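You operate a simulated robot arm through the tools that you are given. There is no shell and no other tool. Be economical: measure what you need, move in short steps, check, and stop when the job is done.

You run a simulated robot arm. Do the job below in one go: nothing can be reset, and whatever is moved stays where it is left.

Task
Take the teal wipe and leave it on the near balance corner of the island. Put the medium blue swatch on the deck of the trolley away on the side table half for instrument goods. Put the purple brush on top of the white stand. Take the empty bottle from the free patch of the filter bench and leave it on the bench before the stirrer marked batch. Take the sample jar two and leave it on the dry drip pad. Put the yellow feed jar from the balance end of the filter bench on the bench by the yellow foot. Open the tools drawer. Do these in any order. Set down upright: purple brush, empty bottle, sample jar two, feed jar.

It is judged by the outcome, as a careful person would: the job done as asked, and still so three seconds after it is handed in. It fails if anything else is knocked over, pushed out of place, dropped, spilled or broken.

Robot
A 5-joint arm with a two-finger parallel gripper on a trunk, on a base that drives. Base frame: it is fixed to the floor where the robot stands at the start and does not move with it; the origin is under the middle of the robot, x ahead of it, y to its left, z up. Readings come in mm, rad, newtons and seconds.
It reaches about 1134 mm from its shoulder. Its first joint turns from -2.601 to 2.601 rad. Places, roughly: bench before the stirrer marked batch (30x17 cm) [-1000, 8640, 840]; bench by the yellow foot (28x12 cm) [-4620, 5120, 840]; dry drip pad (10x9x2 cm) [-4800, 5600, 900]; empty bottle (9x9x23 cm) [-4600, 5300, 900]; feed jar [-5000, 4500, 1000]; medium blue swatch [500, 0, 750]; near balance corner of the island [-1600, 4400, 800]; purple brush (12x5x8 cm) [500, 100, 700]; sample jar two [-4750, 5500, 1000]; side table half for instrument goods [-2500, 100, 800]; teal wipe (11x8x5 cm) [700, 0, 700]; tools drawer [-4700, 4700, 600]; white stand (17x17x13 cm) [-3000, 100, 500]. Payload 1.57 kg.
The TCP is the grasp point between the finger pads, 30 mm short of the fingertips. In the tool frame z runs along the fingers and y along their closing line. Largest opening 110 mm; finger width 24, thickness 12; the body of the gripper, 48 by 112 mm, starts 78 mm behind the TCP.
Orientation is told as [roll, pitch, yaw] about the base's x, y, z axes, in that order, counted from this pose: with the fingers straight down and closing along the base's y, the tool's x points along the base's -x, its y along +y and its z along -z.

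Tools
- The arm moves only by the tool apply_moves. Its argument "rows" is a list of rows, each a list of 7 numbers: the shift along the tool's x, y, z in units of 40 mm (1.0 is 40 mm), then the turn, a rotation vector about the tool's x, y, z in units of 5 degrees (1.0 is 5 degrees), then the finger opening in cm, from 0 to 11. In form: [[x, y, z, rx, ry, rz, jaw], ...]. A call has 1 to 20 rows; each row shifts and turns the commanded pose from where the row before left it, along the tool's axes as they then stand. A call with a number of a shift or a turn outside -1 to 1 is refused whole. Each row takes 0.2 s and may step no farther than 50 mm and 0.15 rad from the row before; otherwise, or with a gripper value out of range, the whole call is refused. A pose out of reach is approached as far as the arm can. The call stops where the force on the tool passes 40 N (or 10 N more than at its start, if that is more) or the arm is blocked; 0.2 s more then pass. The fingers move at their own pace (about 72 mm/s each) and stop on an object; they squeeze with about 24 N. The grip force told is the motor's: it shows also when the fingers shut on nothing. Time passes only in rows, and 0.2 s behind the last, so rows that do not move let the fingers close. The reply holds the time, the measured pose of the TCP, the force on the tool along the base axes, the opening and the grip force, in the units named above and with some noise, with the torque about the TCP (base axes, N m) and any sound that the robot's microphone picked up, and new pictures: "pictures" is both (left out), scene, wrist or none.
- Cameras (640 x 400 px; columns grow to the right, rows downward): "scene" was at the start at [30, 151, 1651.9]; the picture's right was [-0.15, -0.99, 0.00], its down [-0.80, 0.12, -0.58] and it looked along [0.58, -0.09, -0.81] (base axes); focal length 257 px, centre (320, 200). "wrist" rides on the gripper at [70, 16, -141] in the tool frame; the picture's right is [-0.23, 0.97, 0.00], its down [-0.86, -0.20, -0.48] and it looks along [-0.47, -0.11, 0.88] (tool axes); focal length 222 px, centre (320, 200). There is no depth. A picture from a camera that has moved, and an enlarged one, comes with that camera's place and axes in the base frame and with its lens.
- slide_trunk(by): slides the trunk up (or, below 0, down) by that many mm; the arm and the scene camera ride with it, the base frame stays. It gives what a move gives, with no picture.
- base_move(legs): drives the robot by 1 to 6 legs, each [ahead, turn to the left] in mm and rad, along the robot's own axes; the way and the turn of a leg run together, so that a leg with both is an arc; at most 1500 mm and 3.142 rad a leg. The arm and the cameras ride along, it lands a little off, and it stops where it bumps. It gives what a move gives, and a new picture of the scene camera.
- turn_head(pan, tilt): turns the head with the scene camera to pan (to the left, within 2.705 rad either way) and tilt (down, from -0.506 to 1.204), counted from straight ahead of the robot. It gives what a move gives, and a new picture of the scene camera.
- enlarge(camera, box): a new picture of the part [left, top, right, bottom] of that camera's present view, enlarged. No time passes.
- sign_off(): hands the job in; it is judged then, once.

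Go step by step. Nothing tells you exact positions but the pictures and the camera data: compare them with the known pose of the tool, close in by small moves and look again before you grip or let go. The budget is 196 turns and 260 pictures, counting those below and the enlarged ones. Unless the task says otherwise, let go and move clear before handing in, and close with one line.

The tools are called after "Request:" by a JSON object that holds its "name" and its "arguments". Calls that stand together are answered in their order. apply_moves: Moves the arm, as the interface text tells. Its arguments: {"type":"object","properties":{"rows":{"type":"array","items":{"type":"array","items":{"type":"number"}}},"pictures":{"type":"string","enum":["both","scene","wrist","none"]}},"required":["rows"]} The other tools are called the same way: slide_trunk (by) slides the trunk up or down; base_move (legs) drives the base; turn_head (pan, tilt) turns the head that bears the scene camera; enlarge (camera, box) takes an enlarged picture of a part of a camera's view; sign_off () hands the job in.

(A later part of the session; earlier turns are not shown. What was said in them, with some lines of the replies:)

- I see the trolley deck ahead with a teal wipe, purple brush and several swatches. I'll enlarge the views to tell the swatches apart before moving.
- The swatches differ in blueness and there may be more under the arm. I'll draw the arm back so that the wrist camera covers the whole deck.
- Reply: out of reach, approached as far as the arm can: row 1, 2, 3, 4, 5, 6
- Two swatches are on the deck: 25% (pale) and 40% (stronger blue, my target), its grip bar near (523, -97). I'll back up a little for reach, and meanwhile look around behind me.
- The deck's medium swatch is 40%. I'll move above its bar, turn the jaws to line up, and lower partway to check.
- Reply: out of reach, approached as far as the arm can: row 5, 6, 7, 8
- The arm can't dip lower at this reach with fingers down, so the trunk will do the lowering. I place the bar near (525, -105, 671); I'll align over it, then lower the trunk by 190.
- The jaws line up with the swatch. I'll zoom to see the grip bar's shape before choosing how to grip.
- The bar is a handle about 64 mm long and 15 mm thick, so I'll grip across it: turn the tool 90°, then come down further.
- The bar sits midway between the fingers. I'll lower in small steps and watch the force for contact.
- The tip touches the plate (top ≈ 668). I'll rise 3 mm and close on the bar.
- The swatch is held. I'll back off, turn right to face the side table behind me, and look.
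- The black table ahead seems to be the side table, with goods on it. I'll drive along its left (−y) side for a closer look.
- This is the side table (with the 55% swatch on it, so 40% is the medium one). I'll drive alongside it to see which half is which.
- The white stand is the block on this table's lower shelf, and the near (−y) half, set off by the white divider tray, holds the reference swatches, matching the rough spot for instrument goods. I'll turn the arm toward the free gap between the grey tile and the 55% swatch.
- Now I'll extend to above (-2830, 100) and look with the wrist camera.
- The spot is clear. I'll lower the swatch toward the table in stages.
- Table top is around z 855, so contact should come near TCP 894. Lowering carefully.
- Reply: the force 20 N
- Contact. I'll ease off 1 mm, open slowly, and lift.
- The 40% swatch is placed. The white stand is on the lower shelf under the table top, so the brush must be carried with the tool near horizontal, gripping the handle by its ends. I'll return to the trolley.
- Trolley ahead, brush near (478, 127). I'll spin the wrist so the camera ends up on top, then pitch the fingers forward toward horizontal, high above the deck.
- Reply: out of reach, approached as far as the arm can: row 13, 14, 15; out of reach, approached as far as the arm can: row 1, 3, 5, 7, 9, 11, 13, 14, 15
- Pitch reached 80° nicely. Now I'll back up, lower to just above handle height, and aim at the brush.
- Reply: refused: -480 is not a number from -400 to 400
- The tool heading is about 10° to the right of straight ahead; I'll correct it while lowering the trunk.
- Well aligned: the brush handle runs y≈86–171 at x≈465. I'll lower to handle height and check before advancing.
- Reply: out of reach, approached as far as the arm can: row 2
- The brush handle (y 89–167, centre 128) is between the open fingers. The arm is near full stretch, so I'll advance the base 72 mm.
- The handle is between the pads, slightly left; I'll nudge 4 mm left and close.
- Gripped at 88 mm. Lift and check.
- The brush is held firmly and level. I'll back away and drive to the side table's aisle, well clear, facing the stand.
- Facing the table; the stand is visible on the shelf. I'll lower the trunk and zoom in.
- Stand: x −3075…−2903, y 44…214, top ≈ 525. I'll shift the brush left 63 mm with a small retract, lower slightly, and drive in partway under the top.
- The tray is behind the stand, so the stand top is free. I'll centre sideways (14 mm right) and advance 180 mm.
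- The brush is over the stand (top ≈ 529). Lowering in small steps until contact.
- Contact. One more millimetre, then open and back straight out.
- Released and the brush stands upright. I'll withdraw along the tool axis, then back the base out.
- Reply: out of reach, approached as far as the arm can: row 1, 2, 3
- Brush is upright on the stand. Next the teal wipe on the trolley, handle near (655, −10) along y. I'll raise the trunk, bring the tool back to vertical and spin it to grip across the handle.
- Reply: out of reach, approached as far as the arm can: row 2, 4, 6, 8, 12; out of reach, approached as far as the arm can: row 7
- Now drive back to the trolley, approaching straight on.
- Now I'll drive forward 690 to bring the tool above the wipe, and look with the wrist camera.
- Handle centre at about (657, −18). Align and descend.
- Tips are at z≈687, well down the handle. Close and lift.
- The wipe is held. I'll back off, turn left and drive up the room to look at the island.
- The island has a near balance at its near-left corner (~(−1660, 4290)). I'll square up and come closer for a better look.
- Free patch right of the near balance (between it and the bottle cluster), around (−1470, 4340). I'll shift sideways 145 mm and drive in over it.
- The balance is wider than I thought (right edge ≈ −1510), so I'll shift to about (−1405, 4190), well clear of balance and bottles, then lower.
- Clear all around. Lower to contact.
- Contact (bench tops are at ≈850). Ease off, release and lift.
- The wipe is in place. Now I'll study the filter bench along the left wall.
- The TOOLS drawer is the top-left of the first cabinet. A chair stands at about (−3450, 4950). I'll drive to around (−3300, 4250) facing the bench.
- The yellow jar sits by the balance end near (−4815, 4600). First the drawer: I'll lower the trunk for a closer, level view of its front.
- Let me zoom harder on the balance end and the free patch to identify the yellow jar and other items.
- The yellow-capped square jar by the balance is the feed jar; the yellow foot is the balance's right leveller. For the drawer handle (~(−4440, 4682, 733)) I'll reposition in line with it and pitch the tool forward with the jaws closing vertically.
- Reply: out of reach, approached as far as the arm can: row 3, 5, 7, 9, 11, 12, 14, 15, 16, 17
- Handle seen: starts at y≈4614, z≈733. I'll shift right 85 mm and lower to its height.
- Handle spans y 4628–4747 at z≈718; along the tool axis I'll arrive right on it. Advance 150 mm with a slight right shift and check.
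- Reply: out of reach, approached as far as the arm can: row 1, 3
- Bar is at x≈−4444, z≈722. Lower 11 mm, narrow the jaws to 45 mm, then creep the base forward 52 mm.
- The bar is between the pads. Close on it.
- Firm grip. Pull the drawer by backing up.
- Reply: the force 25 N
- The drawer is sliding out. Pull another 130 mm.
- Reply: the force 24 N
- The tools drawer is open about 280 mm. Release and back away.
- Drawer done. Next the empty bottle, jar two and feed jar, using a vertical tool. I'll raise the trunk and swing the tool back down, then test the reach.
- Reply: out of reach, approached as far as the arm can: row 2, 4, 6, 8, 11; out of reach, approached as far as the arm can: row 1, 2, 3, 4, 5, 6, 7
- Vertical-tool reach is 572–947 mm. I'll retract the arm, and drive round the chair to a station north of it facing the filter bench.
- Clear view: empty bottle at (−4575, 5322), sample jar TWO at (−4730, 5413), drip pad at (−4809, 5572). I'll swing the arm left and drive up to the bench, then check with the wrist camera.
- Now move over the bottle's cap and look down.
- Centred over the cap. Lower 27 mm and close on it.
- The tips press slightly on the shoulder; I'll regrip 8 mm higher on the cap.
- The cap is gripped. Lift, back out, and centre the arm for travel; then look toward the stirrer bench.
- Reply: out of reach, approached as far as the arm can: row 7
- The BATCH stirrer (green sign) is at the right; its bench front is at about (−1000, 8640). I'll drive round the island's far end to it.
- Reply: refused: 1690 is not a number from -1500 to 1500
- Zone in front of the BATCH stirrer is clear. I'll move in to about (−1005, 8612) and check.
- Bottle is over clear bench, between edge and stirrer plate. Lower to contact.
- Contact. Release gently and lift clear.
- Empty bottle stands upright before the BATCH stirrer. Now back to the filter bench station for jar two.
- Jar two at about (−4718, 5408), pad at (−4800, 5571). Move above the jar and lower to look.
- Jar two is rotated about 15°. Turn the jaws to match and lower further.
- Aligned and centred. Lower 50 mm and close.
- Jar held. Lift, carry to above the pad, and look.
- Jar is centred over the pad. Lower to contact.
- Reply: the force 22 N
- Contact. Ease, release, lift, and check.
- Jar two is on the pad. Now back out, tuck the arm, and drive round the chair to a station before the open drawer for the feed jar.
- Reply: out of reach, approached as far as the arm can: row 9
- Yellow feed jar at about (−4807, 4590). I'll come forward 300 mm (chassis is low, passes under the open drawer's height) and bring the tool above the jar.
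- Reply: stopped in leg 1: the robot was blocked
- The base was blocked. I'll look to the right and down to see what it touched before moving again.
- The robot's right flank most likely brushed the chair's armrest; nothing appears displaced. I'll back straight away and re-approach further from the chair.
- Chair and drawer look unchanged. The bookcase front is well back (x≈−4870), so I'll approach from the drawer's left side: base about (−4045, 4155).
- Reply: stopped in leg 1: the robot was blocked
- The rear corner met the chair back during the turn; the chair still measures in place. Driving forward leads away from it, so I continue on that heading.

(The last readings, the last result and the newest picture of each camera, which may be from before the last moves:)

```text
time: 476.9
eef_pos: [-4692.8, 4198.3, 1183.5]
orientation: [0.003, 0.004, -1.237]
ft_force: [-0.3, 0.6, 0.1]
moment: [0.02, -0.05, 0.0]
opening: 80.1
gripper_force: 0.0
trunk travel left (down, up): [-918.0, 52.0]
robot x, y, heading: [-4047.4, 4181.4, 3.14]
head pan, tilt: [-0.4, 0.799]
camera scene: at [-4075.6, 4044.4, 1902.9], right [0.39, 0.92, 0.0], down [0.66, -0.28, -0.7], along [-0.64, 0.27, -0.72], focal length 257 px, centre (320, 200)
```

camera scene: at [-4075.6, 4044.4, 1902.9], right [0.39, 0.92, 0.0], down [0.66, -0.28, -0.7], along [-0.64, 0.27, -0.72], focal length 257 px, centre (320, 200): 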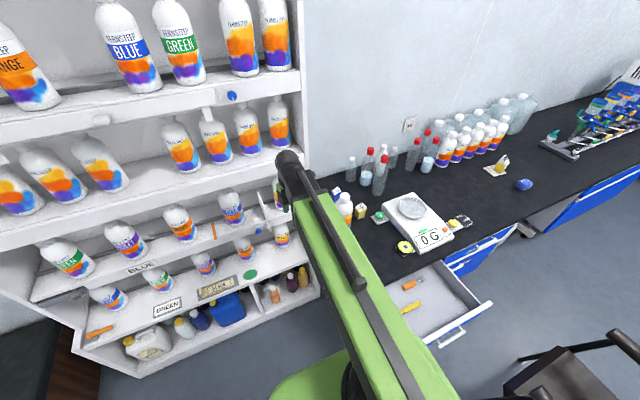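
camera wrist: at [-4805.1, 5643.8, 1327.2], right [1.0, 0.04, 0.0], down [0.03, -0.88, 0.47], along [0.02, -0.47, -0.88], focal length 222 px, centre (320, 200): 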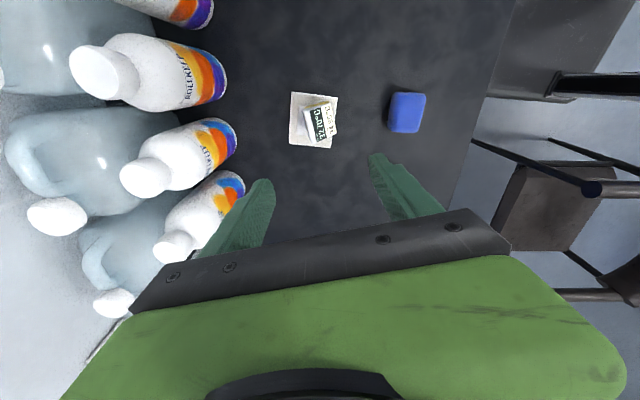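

Now swing over to the yellow jar: first along +y, then in.

Request:
{"name": "apply_moves", "arguments": {"rows": [[0.926, 0.32, 0, 0, 0, 0, 8], [0.926, 0.32, 0, 0, 0, 0, 8], [0.926, 0.32, 0, 0, 0, 0, 8], [0.926, 0.32, 0, 0, 0, 0, 8], [0.926, 0.32, 0, 0, 0, 0, 8], [0.926, 0.32, 0, 0, 0, 0, 8], [0.926, 0.32, 0, 0, 0, 0, 8], [0.926, 0.32, 0, 0, 0, 0, 8], [0.926, 0.32, 0, 0, 0, 0, 8], [0.926, 0.32, 0, 0, 0, 0, 8], [0.31, -0.89, 0, 0, 0, 0, 8], [0.31, -0.89, 0, 0, 0, 0, 8], [0.31, -0.89, 0, 0, 0, 0, 8]], "pictures": "none"}}

Request:
{"name": "slide_trunk", "arguments": {"by": -90}}

Request:
{"name": "apply_moves", "arguments": {"rows": [[0, 0, 0, 0, 0, 0, 8]], "pictures": "both"}}

```text
time: 479.7
eef_pos: [-4807.2, 4588.9, 1184.2]
orientation: [0.001, 0.004, -1.236]
ft_force: [0.6, 0.2, -0.7]
moment: [0.0, -0.02, -0.01]
opening: 79.9
gripper_force: 0.1
trunk travel left (down, up): [-918.0, 52.0]
robot x, y, heading: [-4044.4, 4179.9, 3.131]
head pan, tilt: [-0.4, 0.799]
```

```text
time: 481.0
eef_pos: [-4805.1, 4589.2, 1095.5]
orientation: [0.003, 0.004, -1.238]
ft_force: [0.3, 0.1, 0.2]
moment: [-0.01, -0.02, 0.01]
opening: 80.1
gripper_force: 0.1
trunk travel left (down, up): [-828.0, 142.0]
robot x, y, heading: [-4048.5, 4181.8, 3.138]
head pan, tilt: [-0.4, 0.799]
```

```text
time: 481.4
eef_pos: [-4805.2, 4589.3, 1095.1]
orientation: [0.002, 0.004, -1.235]
ft_force: [-0.1, 0.0, 0.0]
moment: [-0.04, 0.02, 0.01]
opening: 80.0
gripper_force: 0.1
trunk travel left (down, up): [-828.0, 142.0]
robot x, y, heading: [-4045.9, 4181.6, 3.139]
head pan, tilt: [-0.4, 0.799]
camera scene: at [-4073.5, 4043.5, 1812.8], right [0.39, 0.92, 0.0], down [0.66, -0.28, -0.7], along [-0.64, 0.27, -0.72], focal length 257 px, centre (320, 200)
camera wrist: at [-4813.8, 4659.7, 1237.3], right [0.99, 0.1, 0.0], down [0.09, -0.88, 0.47], along [0.05, -0.47, -0.88], focal length 222 px, centre (320, 200)
```

scene: 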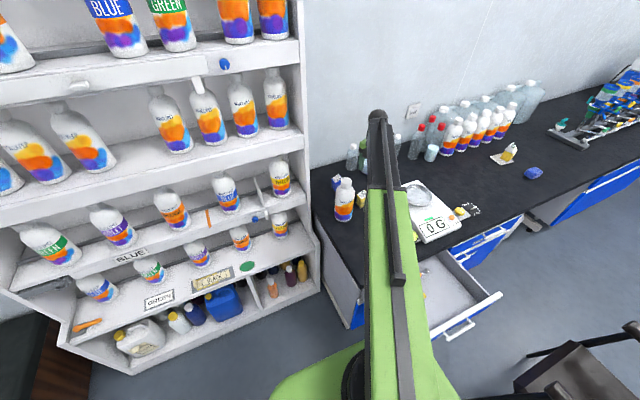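
wrist: 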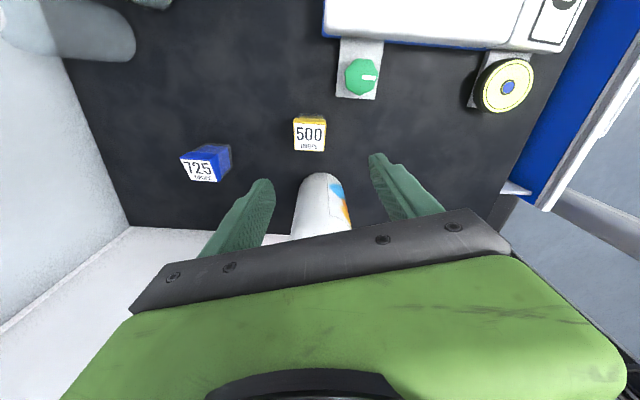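

The "500" yellow jar is just below, axes nearly along x; the bottle at (−4790, 4470) leaves ~50 mm clearance. Align, shift 15 mm, and lower.

Request:
{"name": "apply_moves", "arguments": {"rows": [[0, 0, 0, 0, 0, 1, 8], [0, 0, 0, 0, 0, 1, 8], [0, 0, 0, 0, 0, 0.6, 8], [0.02, -0.38, 0, 0, 0, 0, 8]], "pictures": "none"}}

Request:
{"name": "slide_trunk", "arguments": {"by": -140}}

Request:
{"name": "apply_moves", "arguments": {"rows": [[0, 0, 0, 0, 0, 0, 8]], "pictures": "wrist"}}

```text
time: 482.4
eef_pos: [-4821.3, 4588.3, 1094.3]
orientation: [0.003, 0.003, -1.466]
ft_force: [-0.3, 0.1, 0.0]
moment: [-0.01, 0.02, -0.02]
opening: 80.0
gripper_force: 0.1
trunk travel left (down, up): [-828.0, 142.0]
robot x, y, heading: [-4048.0, 4182.0, 3.135]
head pan, tilt: [-0.4, 0.799]
```

```text
time: 484.1
eef_pos: [-4821.2, 4589.5, 954.9]
orientation: [-0.001, 0.003, -1.466]
ft_force: [0.8, -0.1, -0.1]
moment: [-0.03, -0.01, 0.01]
opening: 79.7
gripper_force: 0.1
trunk travel left (down, up): [-688.0, 282.0]
robot x, y, heading: [-4045.5, 4179.6, 3.136]
head pan, tilt: [-0.4, 0.799]
```

```text
time: 484.5
eef_pos: [-4821.2, 4589.9, 954.6]
orientation: [0.0, 0.004, -1.466]
ft_force: [-0.2, 0.2, 0.0]
moment: [0.01, -0.02, 0.0]
opening: 80.1
gripper_force: 0.1
trunk travel left (down, up): [-688.0, 282.0]
robot x, y, heading: [-4046.1, 4179.8, 3.143]
head pan, tilt: [-0.4, 0.799]
camera wrist: at [-4812.6, 4659.0, 1097.3], right [0.99, -0.12, 0.0], down [-0.11, -0.87, 0.47], along [-0.06, -0.47, -0.88], focal length 222 px, centre (320, 200)
```

wrist: 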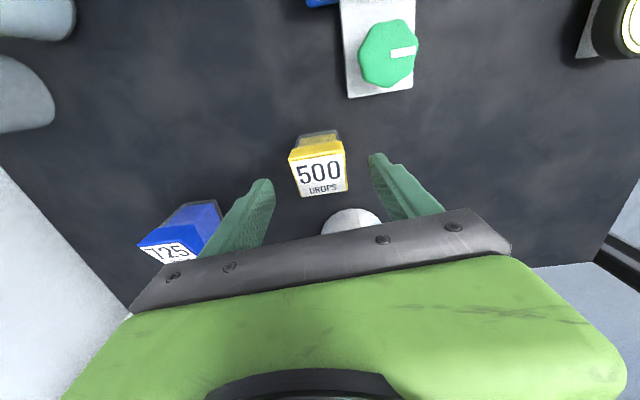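

Centred between the fingers. Lower 60 mm and close.

Request:
{"name": "slide_trunk", "arguments": {"by": -50}}

Request:
{"name": "slide_trunk", "arguments": {"by": -10}}

Request:
{"name": "apply_moves", "arguments": {"rows": [[0, 0, 0, 0, 0, 0, 6.5], [0, 0, 0, 0, 0, 0, 0], [0, 0, 0, 0, 0, 0, 0], [0, 0, 0, 0, 0, 0, 0]], "pictures": "none"}}

Request:
{"name": "slide_trunk", "arguments": {"by": 60}}

Request:
{"name": "apply_moves", "arguments": {"rows": [[0, 0, 0, 0, 0, 0, 0]], "pictures": "both"}}

```text
time: 485.4
eef_pos: [-4820.4, 4587.6, 904.7]
orientation: [0.0, 0.005, -1.465]
ft_force: [0.3, 0.6, -0.6]
moment: [0.02, -0.02, 0.01]
opening: 80.0
gripper_force: 0.0
trunk travel left (down, up): [-638.0, 332.0]
robot x, y, heading: [-4045.4, 4182.8, 3.138]
head pan, tilt: [-0.4, 0.799]
```

```text
time: 486.0
eef_pos: [-4821.3, 4588.9, 895.5]
orientation: [-0.001, 0.004, -1.466]
ft_force: [0.5, -0.1, -0.5]
moment: [0.0, 0.0, -0.01]
opening: 80.1
gripper_force: 0.0
trunk travel left (down, up): [-628.0, 342.0]
robot x, y, heading: [-4048.2, 4182.4, 3.136]
head pan, tilt: [-0.4, 0.799]
```

```text
time: 487.0
eef_pos: [-4820.0, 4590.4, 895.5]
orientation: [0.001, 0.004, -1.465]
ft_force: [0.7, 0.2, 0.3]
moment: [-0.02, 0.01, 0.03]
opening: 43.8
gripper_force: 24.1
trunk travel left (down, up): [-628.0, 342.0]
robot x, y, heading: [-4046.4, 4180.6, 3.143]
head pan, tilt: [-0.4, 0.799]
```

```text
time: 488.0
eef_pos: [-4820.4, 4589.0, 955.2]
orientation: [0.002, 0.003, -1.464]
ft_force: [0.6, -0.1, -1.6]
moment: [-0.01, -0.01, -0.01]
opening: 44.0
gripper_force: 23.9
trunk travel left (down, up): [-688.0, 282.0]
robot x, y, heading: [-4046.7, 4181.5, 3.139]
head pan, tilt: [-0.4, 0.799]
```

```text
time: 488.4
eef_pos: [-4821.7, 4588.4, 954.4]
orientation: [0.002, 0.004, -1.467]
ft_force: [-0.3, 0.3, -0.9]
moment: [-0.03, -0.01, 0.0]
opening: 43.6
gripper_force: 24.0
trunk travel left (down, up): [-688.0, 282.0]
robot x, y, heading: [-4049.1, 4181.9, 3.139]
head pan, tilt: [-0.4, 0.799]
camera scene: at [-4073.7, 4043.6, 1672.8], right [0.39, 0.92, 0.0], down [0.66, -0.28, -0.7], along [-0.64, 0.27, -0.72], focal length 257 px, centre (320, 200)
camera wrist: at [-4812.7, 4659.0, 1097.1], right [0.99, -0.12, 0.0], down [-0.11, -0.87, 0.47], along [-0.06, -0.47, -0.88], focal length 222 px, centre (320, 200)
```

scene: 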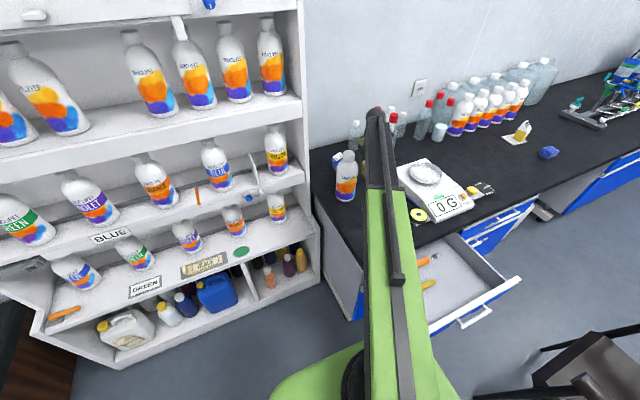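
wrist: 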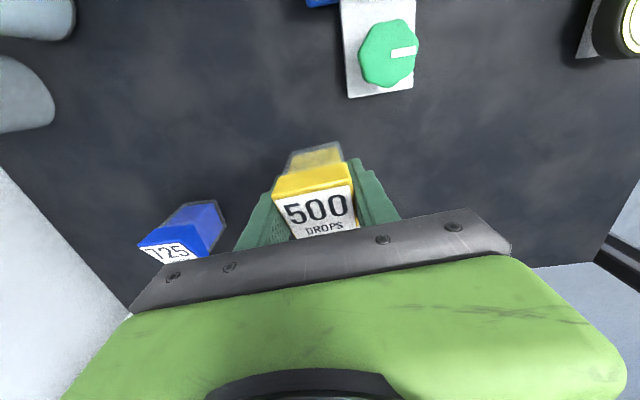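

Yellow feed jar held upright. Lift, back out, swing the arm to the left side, and drive round to the north station.

Request:
{"name": "slide_trunk", "arguments": {"by": 230}}

Request:
{"name": "base_move", "arguments": {"legs": [[-1000, 0]]}}

Request:
{"name": "apply_moves", "arguments": {"rows": [[-1, 0, 0, 0, 0, 0, 0], [-1, 0, 0, 0, 0, 0, 0], [-1, 0, 0, 0, 0, 0, 0], [-1, 0, 0, 0, 0, 0, 0], [-1, 0, 0, 0, 0, 0, 0], [-1, 0, 0, 0, 0, 0, 0], [-1, 0, 0, 0, 0, 0, 0], [-1, 0, 0, 0, 0, 0, 0], [-1, 0, 0, 0, 0, 0, 0], [-1, 0, 0, 0, 0, 0, 0], [-1, 0, 0, 0, 0, 0, 0], [-1, 0, 0, 0, 0, 0, 0], [-1, 0, 0, 0, 0, 0, 0], [-1, 0, 0, 0, 0, 0, 0], [-1, 0, 0, 0, 0, 0, 0]], "pictures": "none"}}

Request:
{"name": "base_move", "arguments": {"legs": [[0, -1.571], [1350, 0], [300, 0], [0, 1.571]]}}

```text
time: 490.8
eef_pos: [-4821.1, 4589.4, 1184.5]
orientation: [0.002, 0.003, -1.467]
ft_force: [-0.5, -0.1, -1.2]
moment: [0.0, 0.0, 0.0]
opening: 43.8
gripper_force: 23.7
trunk travel left (down, up): [-918.0, 52.0]
robot x, y, heading: [-4047.2, 4184.7, 3.139]
head pan, tilt: [-0.4, 0.799]
```

```text
time: 495.9
eef_pos: [-3840.0, 4586.4, 1184.3]
orientation: [-0.001, 0.004, -1.471]
ft_force: [-0.4, -0.7, -1.1]
moment: [-0.03, 0.04, -0.03]
opening: 43.8
gripper_force: 23.7
trunk travel left (down, up): [-918.0, 52.0]
robot x, y, heading: [-3070.4, 4179.0, 3.133]
head pan, tilt: [-0.4, 0.799]
camera scene: at [-3095.8, 4038.8, 1902.8], right [0.4, 0.92, 0.0], down [0.66, -0.28, -0.7], along [-0.64, 0.28, -0.72], focal length 257 px, centre (320, 200)
```

scene: 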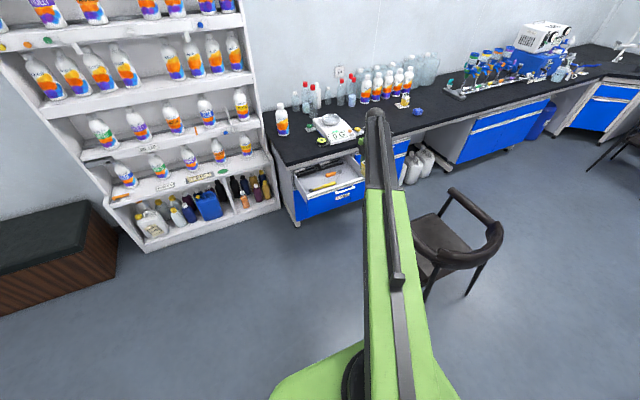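

```text
time: 499.1
eef_pos: [-3782.4, 3987.7, 1186.1]
orientation: [0.001, 0.007, -1.468]
ft_force: [-0.1, 0.1, -2.8]
moment: [0.02, 0.02, 0.05]
opening: 43.8
gripper_force: 24.0
out of reach, approached as far as the arm can: row 12
trunk travel left (down, up): [-918.0, 52.0]
robot x, y, heading: [-3067.1, 4172.9, 3.131]
head pan, tilt: [-0.4, 0.799]
```

```text
time: 515.1
eef_pos: [-3748.1, 5673.8, 1186.9]
orientation: [0.0, 0.001, -1.504]
ft_force: [0.9, 0.5, -0.9]
moment: [-0.1, -0.02, -0.03]
opening: 43.7
gripper_force: 24.0
trunk travel left (down, up): [-918.0, 52.0]
robot x, y, heading: [-3029.9, 5802.1, 3.097]
head pan, tilt: [-0.4, 0.799]
camera scene: at [-3063.4, 5668.8, 1903.2], right [0.44, 0.9, 0.0], down [0.64, -0.31, -0.7], along [-0.63, 0.3, -0.72], focal length 257 px, centre (320, 200)
```

scene: 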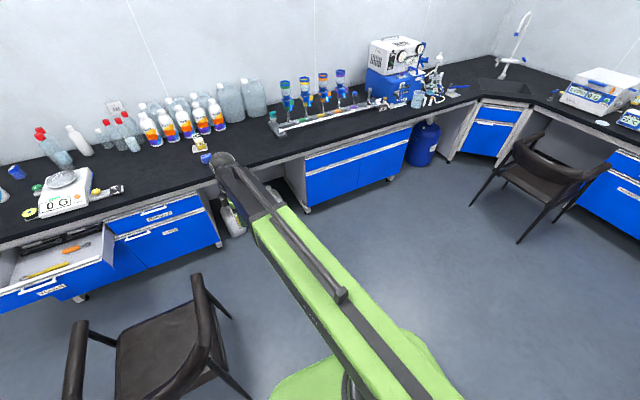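

Now straighten, drive up to the bench, and move the jar over toward the yellow-foot spot.

Request:
{"name": "base_move", "arguments": {"legs": [[0, 0.035], [920, 0]]}}

Request:
{"name": "turn_head", "arguments": {"pan": 0.45, "tilt": 0.75}}

Request:
{"name": "enlarge", "arguments": {"camera": "scene", "box": [180, 180, 380, 330]}}

```text
time: 520.3
eef_pos: [-4667.9, 5658.0, 1184.4]
orientation: [0.002, 0.006, -1.463]
ft_force: [0.1, -0.1, -2.1]
moment: [0.02, -0.03, 0.02]
opening: 43.9
gripper_force: 23.6
trunk travel left (down, up): [-918.0, 52.0]
robot x, y, heading: [-3953.1, 5817.1, 3.132]
head pan, tilt: [-0.4, 0.799]
camera scene: at [-3983.2, 5676.2, 1902.8], right [0.4, 0.92, 0.0], down [0.66, -0.29, -0.7], along [-0.64, 0.28, -0.72], focal length 257 px, centre (320, 200)
```

scene: 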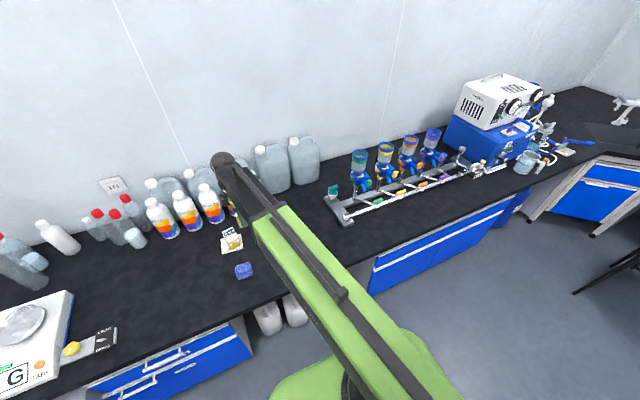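

```text
time: 521.5
eef_pos: [-4668.5, 5656.6, 1185.5]
orientation: [0.002, 0.005, -1.465]
ft_force: [0.8, 0.5, -0.9]
moment: [-0.01, 0.03, 0.0]
opening: 43.6
gripper_force: 24.3
trunk travel left (down, up): [-918.0, 52.0]
robot x, y, heading: [-3953.8, 5815.0, 3.13]
head pan, tilt: [0.45, 0.75]
camera scene: at [-3983.5, 5608.8, 1906.8], right [-0.42, 0.91, 0.0], down [0.62, 0.29, -0.73], along [-0.66, -0.31, -0.68], focal length 257 px, centre (320, 200)
```

scene: 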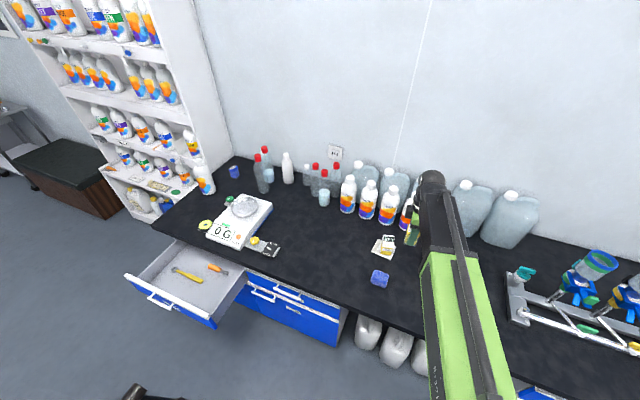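

```text
2.67 times, centred on (280, 255) of scene
camera zoom: at [-3983.5, 5608.8, 1906.8], right [-0.42, 0.91, 0.0], down [0.62, 0.29, -0.73], along [-0.66, -0.31, -0.68], focal length 686 px, centre (427, 53)
```

zoom: 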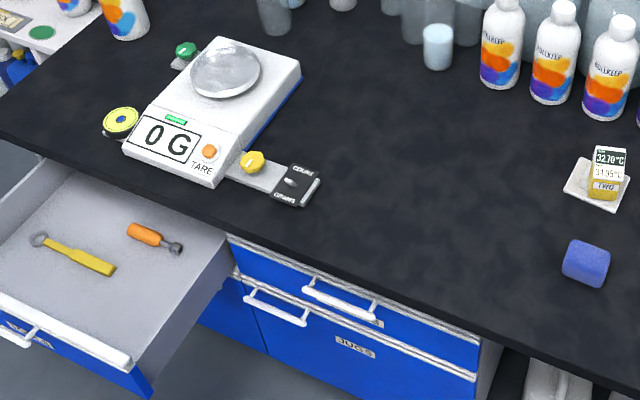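

Jar two stands properly on the pad, and the drawer is open. The plate by the yellow foot ends at y≈5098, so I'll set the feed jar at about (−4622, 5155).

Request:
{"name": "apply_moves", "arguments": {"rows": [[-0.97, -0.0145, 0, 0, 0, 0, 0], [-0.97, -0.0145, 0, 0, 0, 0, 0], [-0.97, -0.0145, 0, 0, 0, 0, 0], [-0.97, -0.0145, 0, 0, 0, 0, 0], [-0.97, -0.0145, 0, 0, 0, 0, 0], [-0.97, -0.0145, 0, 0, 0, 0, 0], [-0.97, -0.0145, 0, 0, 0, 0, 0], [-0.97, -0.0145, 0, 0, 0, 0, 0], [-0.97, -0.0145, 0, 0, 0, 0, 0], [-0.97, -0.0145, 0, 0, 0, 0, 0], [-0.97, -0.0145, 0, 0, 0, 0, 0], [-0.97, -0.0145, 0, 0, 0, 0, 0], [-0.97, -0.0145, 0, 0, 0, 0, 0]], "pictures": "none"}}

Request:
{"name": "slide_trunk", "arguments": {"by": -220}}

Request:
{"name": "apply_moves", "arguments": {"rows": [[0, 0, 0, 0, 0, 0, 0]], "pictures": "both"}}

```text
time: 524.3
eef_pos: [-4615.2, 5159.5, 1185.0]
orientation: [-0.002, 0.004, -1.464]
ft_force: [-0.6, -0.1, -1.3]
moment: [0.03, -0.01, -0.03]
opening: 43.8
gripper_force: 24.2
out of reach, approached as far as the arm can: row 13
trunk travel left (down, up): [-918.0, 52.0]
robot x, y, heading: [-3952.6, 5814.9, 3.131]
head pan, tilt: [0.45, 0.75]
```

```text
time: 526.6
eef_pos: [-4616.4, 5160.5, 966.2]
orientation: [0.0, 0.004, -1.464]
ft_force: [-0.3, 0.3, -0.9]
moment: [0.02, -0.01, 0.0]
opening: 43.6
gripper_force: 23.7
trunk travel left (down, up): [-698.0, 272.0]
robot x, y, heading: [-3950.8, 5813.0, 3.132]
head pan, tilt: [0.45, 0.75]
```

```text
time: 527.0
eef_pos: [-4616.2, 5160.8, 965.1]
orientation: [0.001, 0.004, -1.463]
ft_force: [-0.1, 0.2, -2.1]
moment: [0.01, -0.01, -0.02]
opening: 43.8
gripper_force: 24.3
trunk travel left (down, up): [-698.0, 272.0]
robot x, y, heading: [-3952.8, 5814.1, 3.128]
head pan, tilt: [0.45, 0.75]
camera scene: at [-3983.4, 5608.5, 1686.8], right [-0.42, 0.91, 0.0], down [0.62, 0.29, -0.73], along [-0.66, -0.31, -0.68], focal length 257 px, centre (320, 200)
camera wrist: at [-4607.8, 5230.6, 1107.0], right [0.99, -0.12, 0.0], down [-0.11, -0.87, 0.48], along [-0.06, -0.47, -0.88], focal length 222 px, centre (320, 200)
```

scene: 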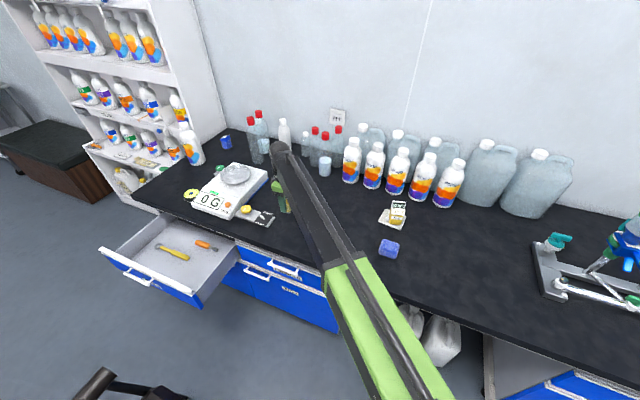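
wrist: 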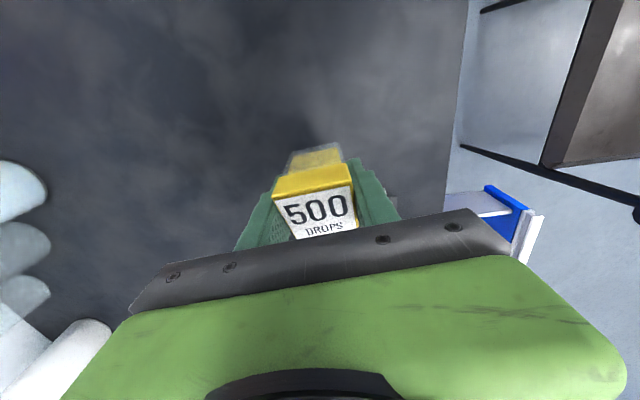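

Clear of the plate. Lower to contact.

Request:
{"name": "slide_trunk", "arguments": {"by": -64}}

Request:
{"name": "slide_trunk", "arguments": {"by": -4}}

Request:
{"name": "slide_trunk", "arguments": {"by": -3}}

```text
time: 528.1
eef_pos: [-4615.1, 5160.6, 900.1]
orientation: [-0.003, 0.004, -1.465]
ft_force: [0.8, -0.4, -1.8]
moment: [0.0, 0.0, 0.01]
opening: 43.9
gripper_force: 23.6
trunk travel left (down, up): [-634.0, 336.0]
robot x, y, heading: [-3955.5, 5817.4, 3.125]
head pan, tilt: [0.45, 0.75]
```

```text
time: 528.6
eef_pos: [-4616.4, 5161.2, 897.6]
orientation: [0.0, 0.005, -1.463]
ft_force: [-0.4, 0.3, -1.8]
moment: [-0.02, -0.03, -0.02]
opening: 43.9
gripper_force: 23.8
trunk travel left (down, up): [-630.0, 340.0]
robot x, y, heading: [-3954.4, 5814.9, 3.131]
head pan, tilt: [0.45, 0.75]
```

```text
time: 529.1
eef_pos: [-4616.1, 5161.6, 894.9]
orientation: [-0.003, 0.001, -1.463]
ft_force: [-2.9, -2.3, 11.0]
moment: [0.18, -0.12, 0.04]
opening: 43.7
gripper_force: 24.3
trunk travel left (down, up): [-627.0, 343.0]
robot x, y, heading: [-3956.2, 5810.7, 3.13]
head pan, tilt: [0.45, 0.75]
```

Contact. Release, lift and check.

Request:
{"name": "slide_trunk", "arguments": {"by": 1}}

Request:
{"name": "apply_moves", "arguments": {"rows": [[0, 0, 0, 0, 0, 0, 5], [0, 0, 0, 0, 0, 0, 5.8], [0, 0, 0, 0, 0, 0, 6.6], [0, 0, 0, 0, 0, 0, 7]], "pictures": "none"}}

Request:
{"name": "slide_trunk", "arguments": {"by": 290}}

Request:
{"name": "base_move", "arguments": {"legs": [[-600, 0]]}}

Request:
{"name": "enlarge", "arguments": {"camera": "scene", "box": [150, 130, 410, 290]}}

```text
time: 529.6
eef_pos: [-4615.1, 5160.5, 894.5]
orientation: [0.001, 0.002, -1.464]
ft_force: [1.2, 0.6, 0.1]
moment: [0.05, -0.09, 0.01]
opening: 43.8
gripper_force: 23.8
trunk travel left (down, up): [-628.0, 342.0]
robot x, y, heading: [-3955.7, 5814.1, 3.131]
head pan, tilt: [0.45, 0.75]
```

```text
time: 530.6
eef_pos: [-4616.3, 5159.8, 895.5]
orientation: [-0.001, 0.003, -1.465]
ft_force: [0.3, 1.0, -0.1]
moment: [-0.02, -0.01, 0.02]
opening: 69.8
gripper_force: 0.0
trunk travel left (down, up): [-628.0, 342.0]
robot x, y, heading: [-3957.1, 5812.9, 3.127]
head pan, tilt: [0.45, 0.75]
```

```text
time: 533.5
eef_pos: [-4615.3, 5159.8, 1185.2]
orientation: [0.0, 0.005, -1.465]
ft_force: [0.1, -0.3, -0.1]
moment: [-0.01, 0.0, -0.02]
opening: 69.9
gripper_force: 0.0
trunk travel left (down, up): [-918.0, 52.0]
robot x, y, heading: [-3954.2, 5813.8, 3.129]
head pan, tilt: [0.45, 0.75]
```

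```text
time: 536.9
eef_pos: [-4021.9, 5155.2, 1185.8]
orientation: [-0.001, 0.002, -1.469]
ft_force: [-0.5, 0.5, -0.5]
moment: [-0.01, 0.02, 0.01]
opening: 70.0
gripper_force: 0.0
trunk travel left (down, up): [-918.0, 52.0]
robot x, y, heading: [-3358.5, 5807.1, 3.126]
head pan, tilt: [0.45, 0.75]
camera scene: at [-3387.7, 5601.3, 1906.8], right [-0.42, 0.91, 0.0], down [0.62, 0.29, -0.73], along [-0.66, -0.31, -0.68], focal length 257 px, centre (320, 200)
```

scene: 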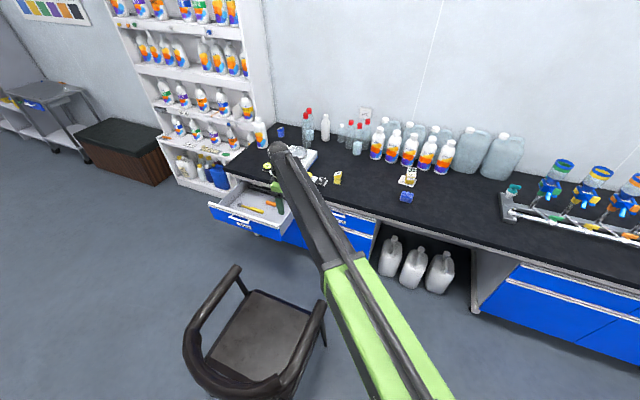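

```text
2.46 times, centred on (280, 210) of scene
camera zoom: at [-3387.7, 5601.3, 1906.8], right [-0.42, 0.91, 0.0], down [0.62, 0.29, -0.73], along [-0.66, -0.31, -0.68], focal length 633 px, centre (418, 175)
```

zoom: 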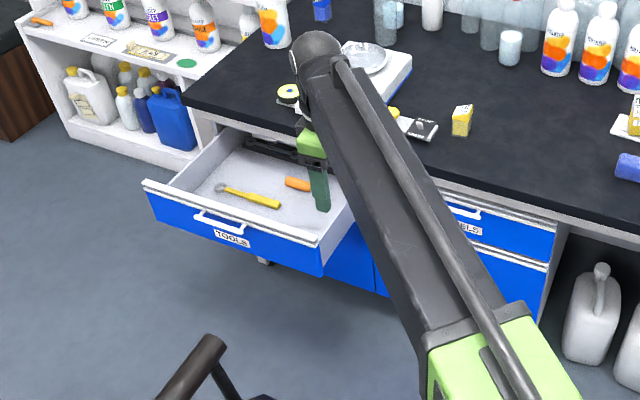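

All seven jobs are done: the feed jar stands beside the yellow foot's plate, and the drawer, jar two, and chair are where they should be. I'm clear of everything and handing in.

Request:
{"name": "sign_off", "arguments": {}}

```text
The job is handed in.
```

I've handed the job in with all seven tasks done; the base brushed a chair twice near the filter bench, but the chair still measured in place afterwards.
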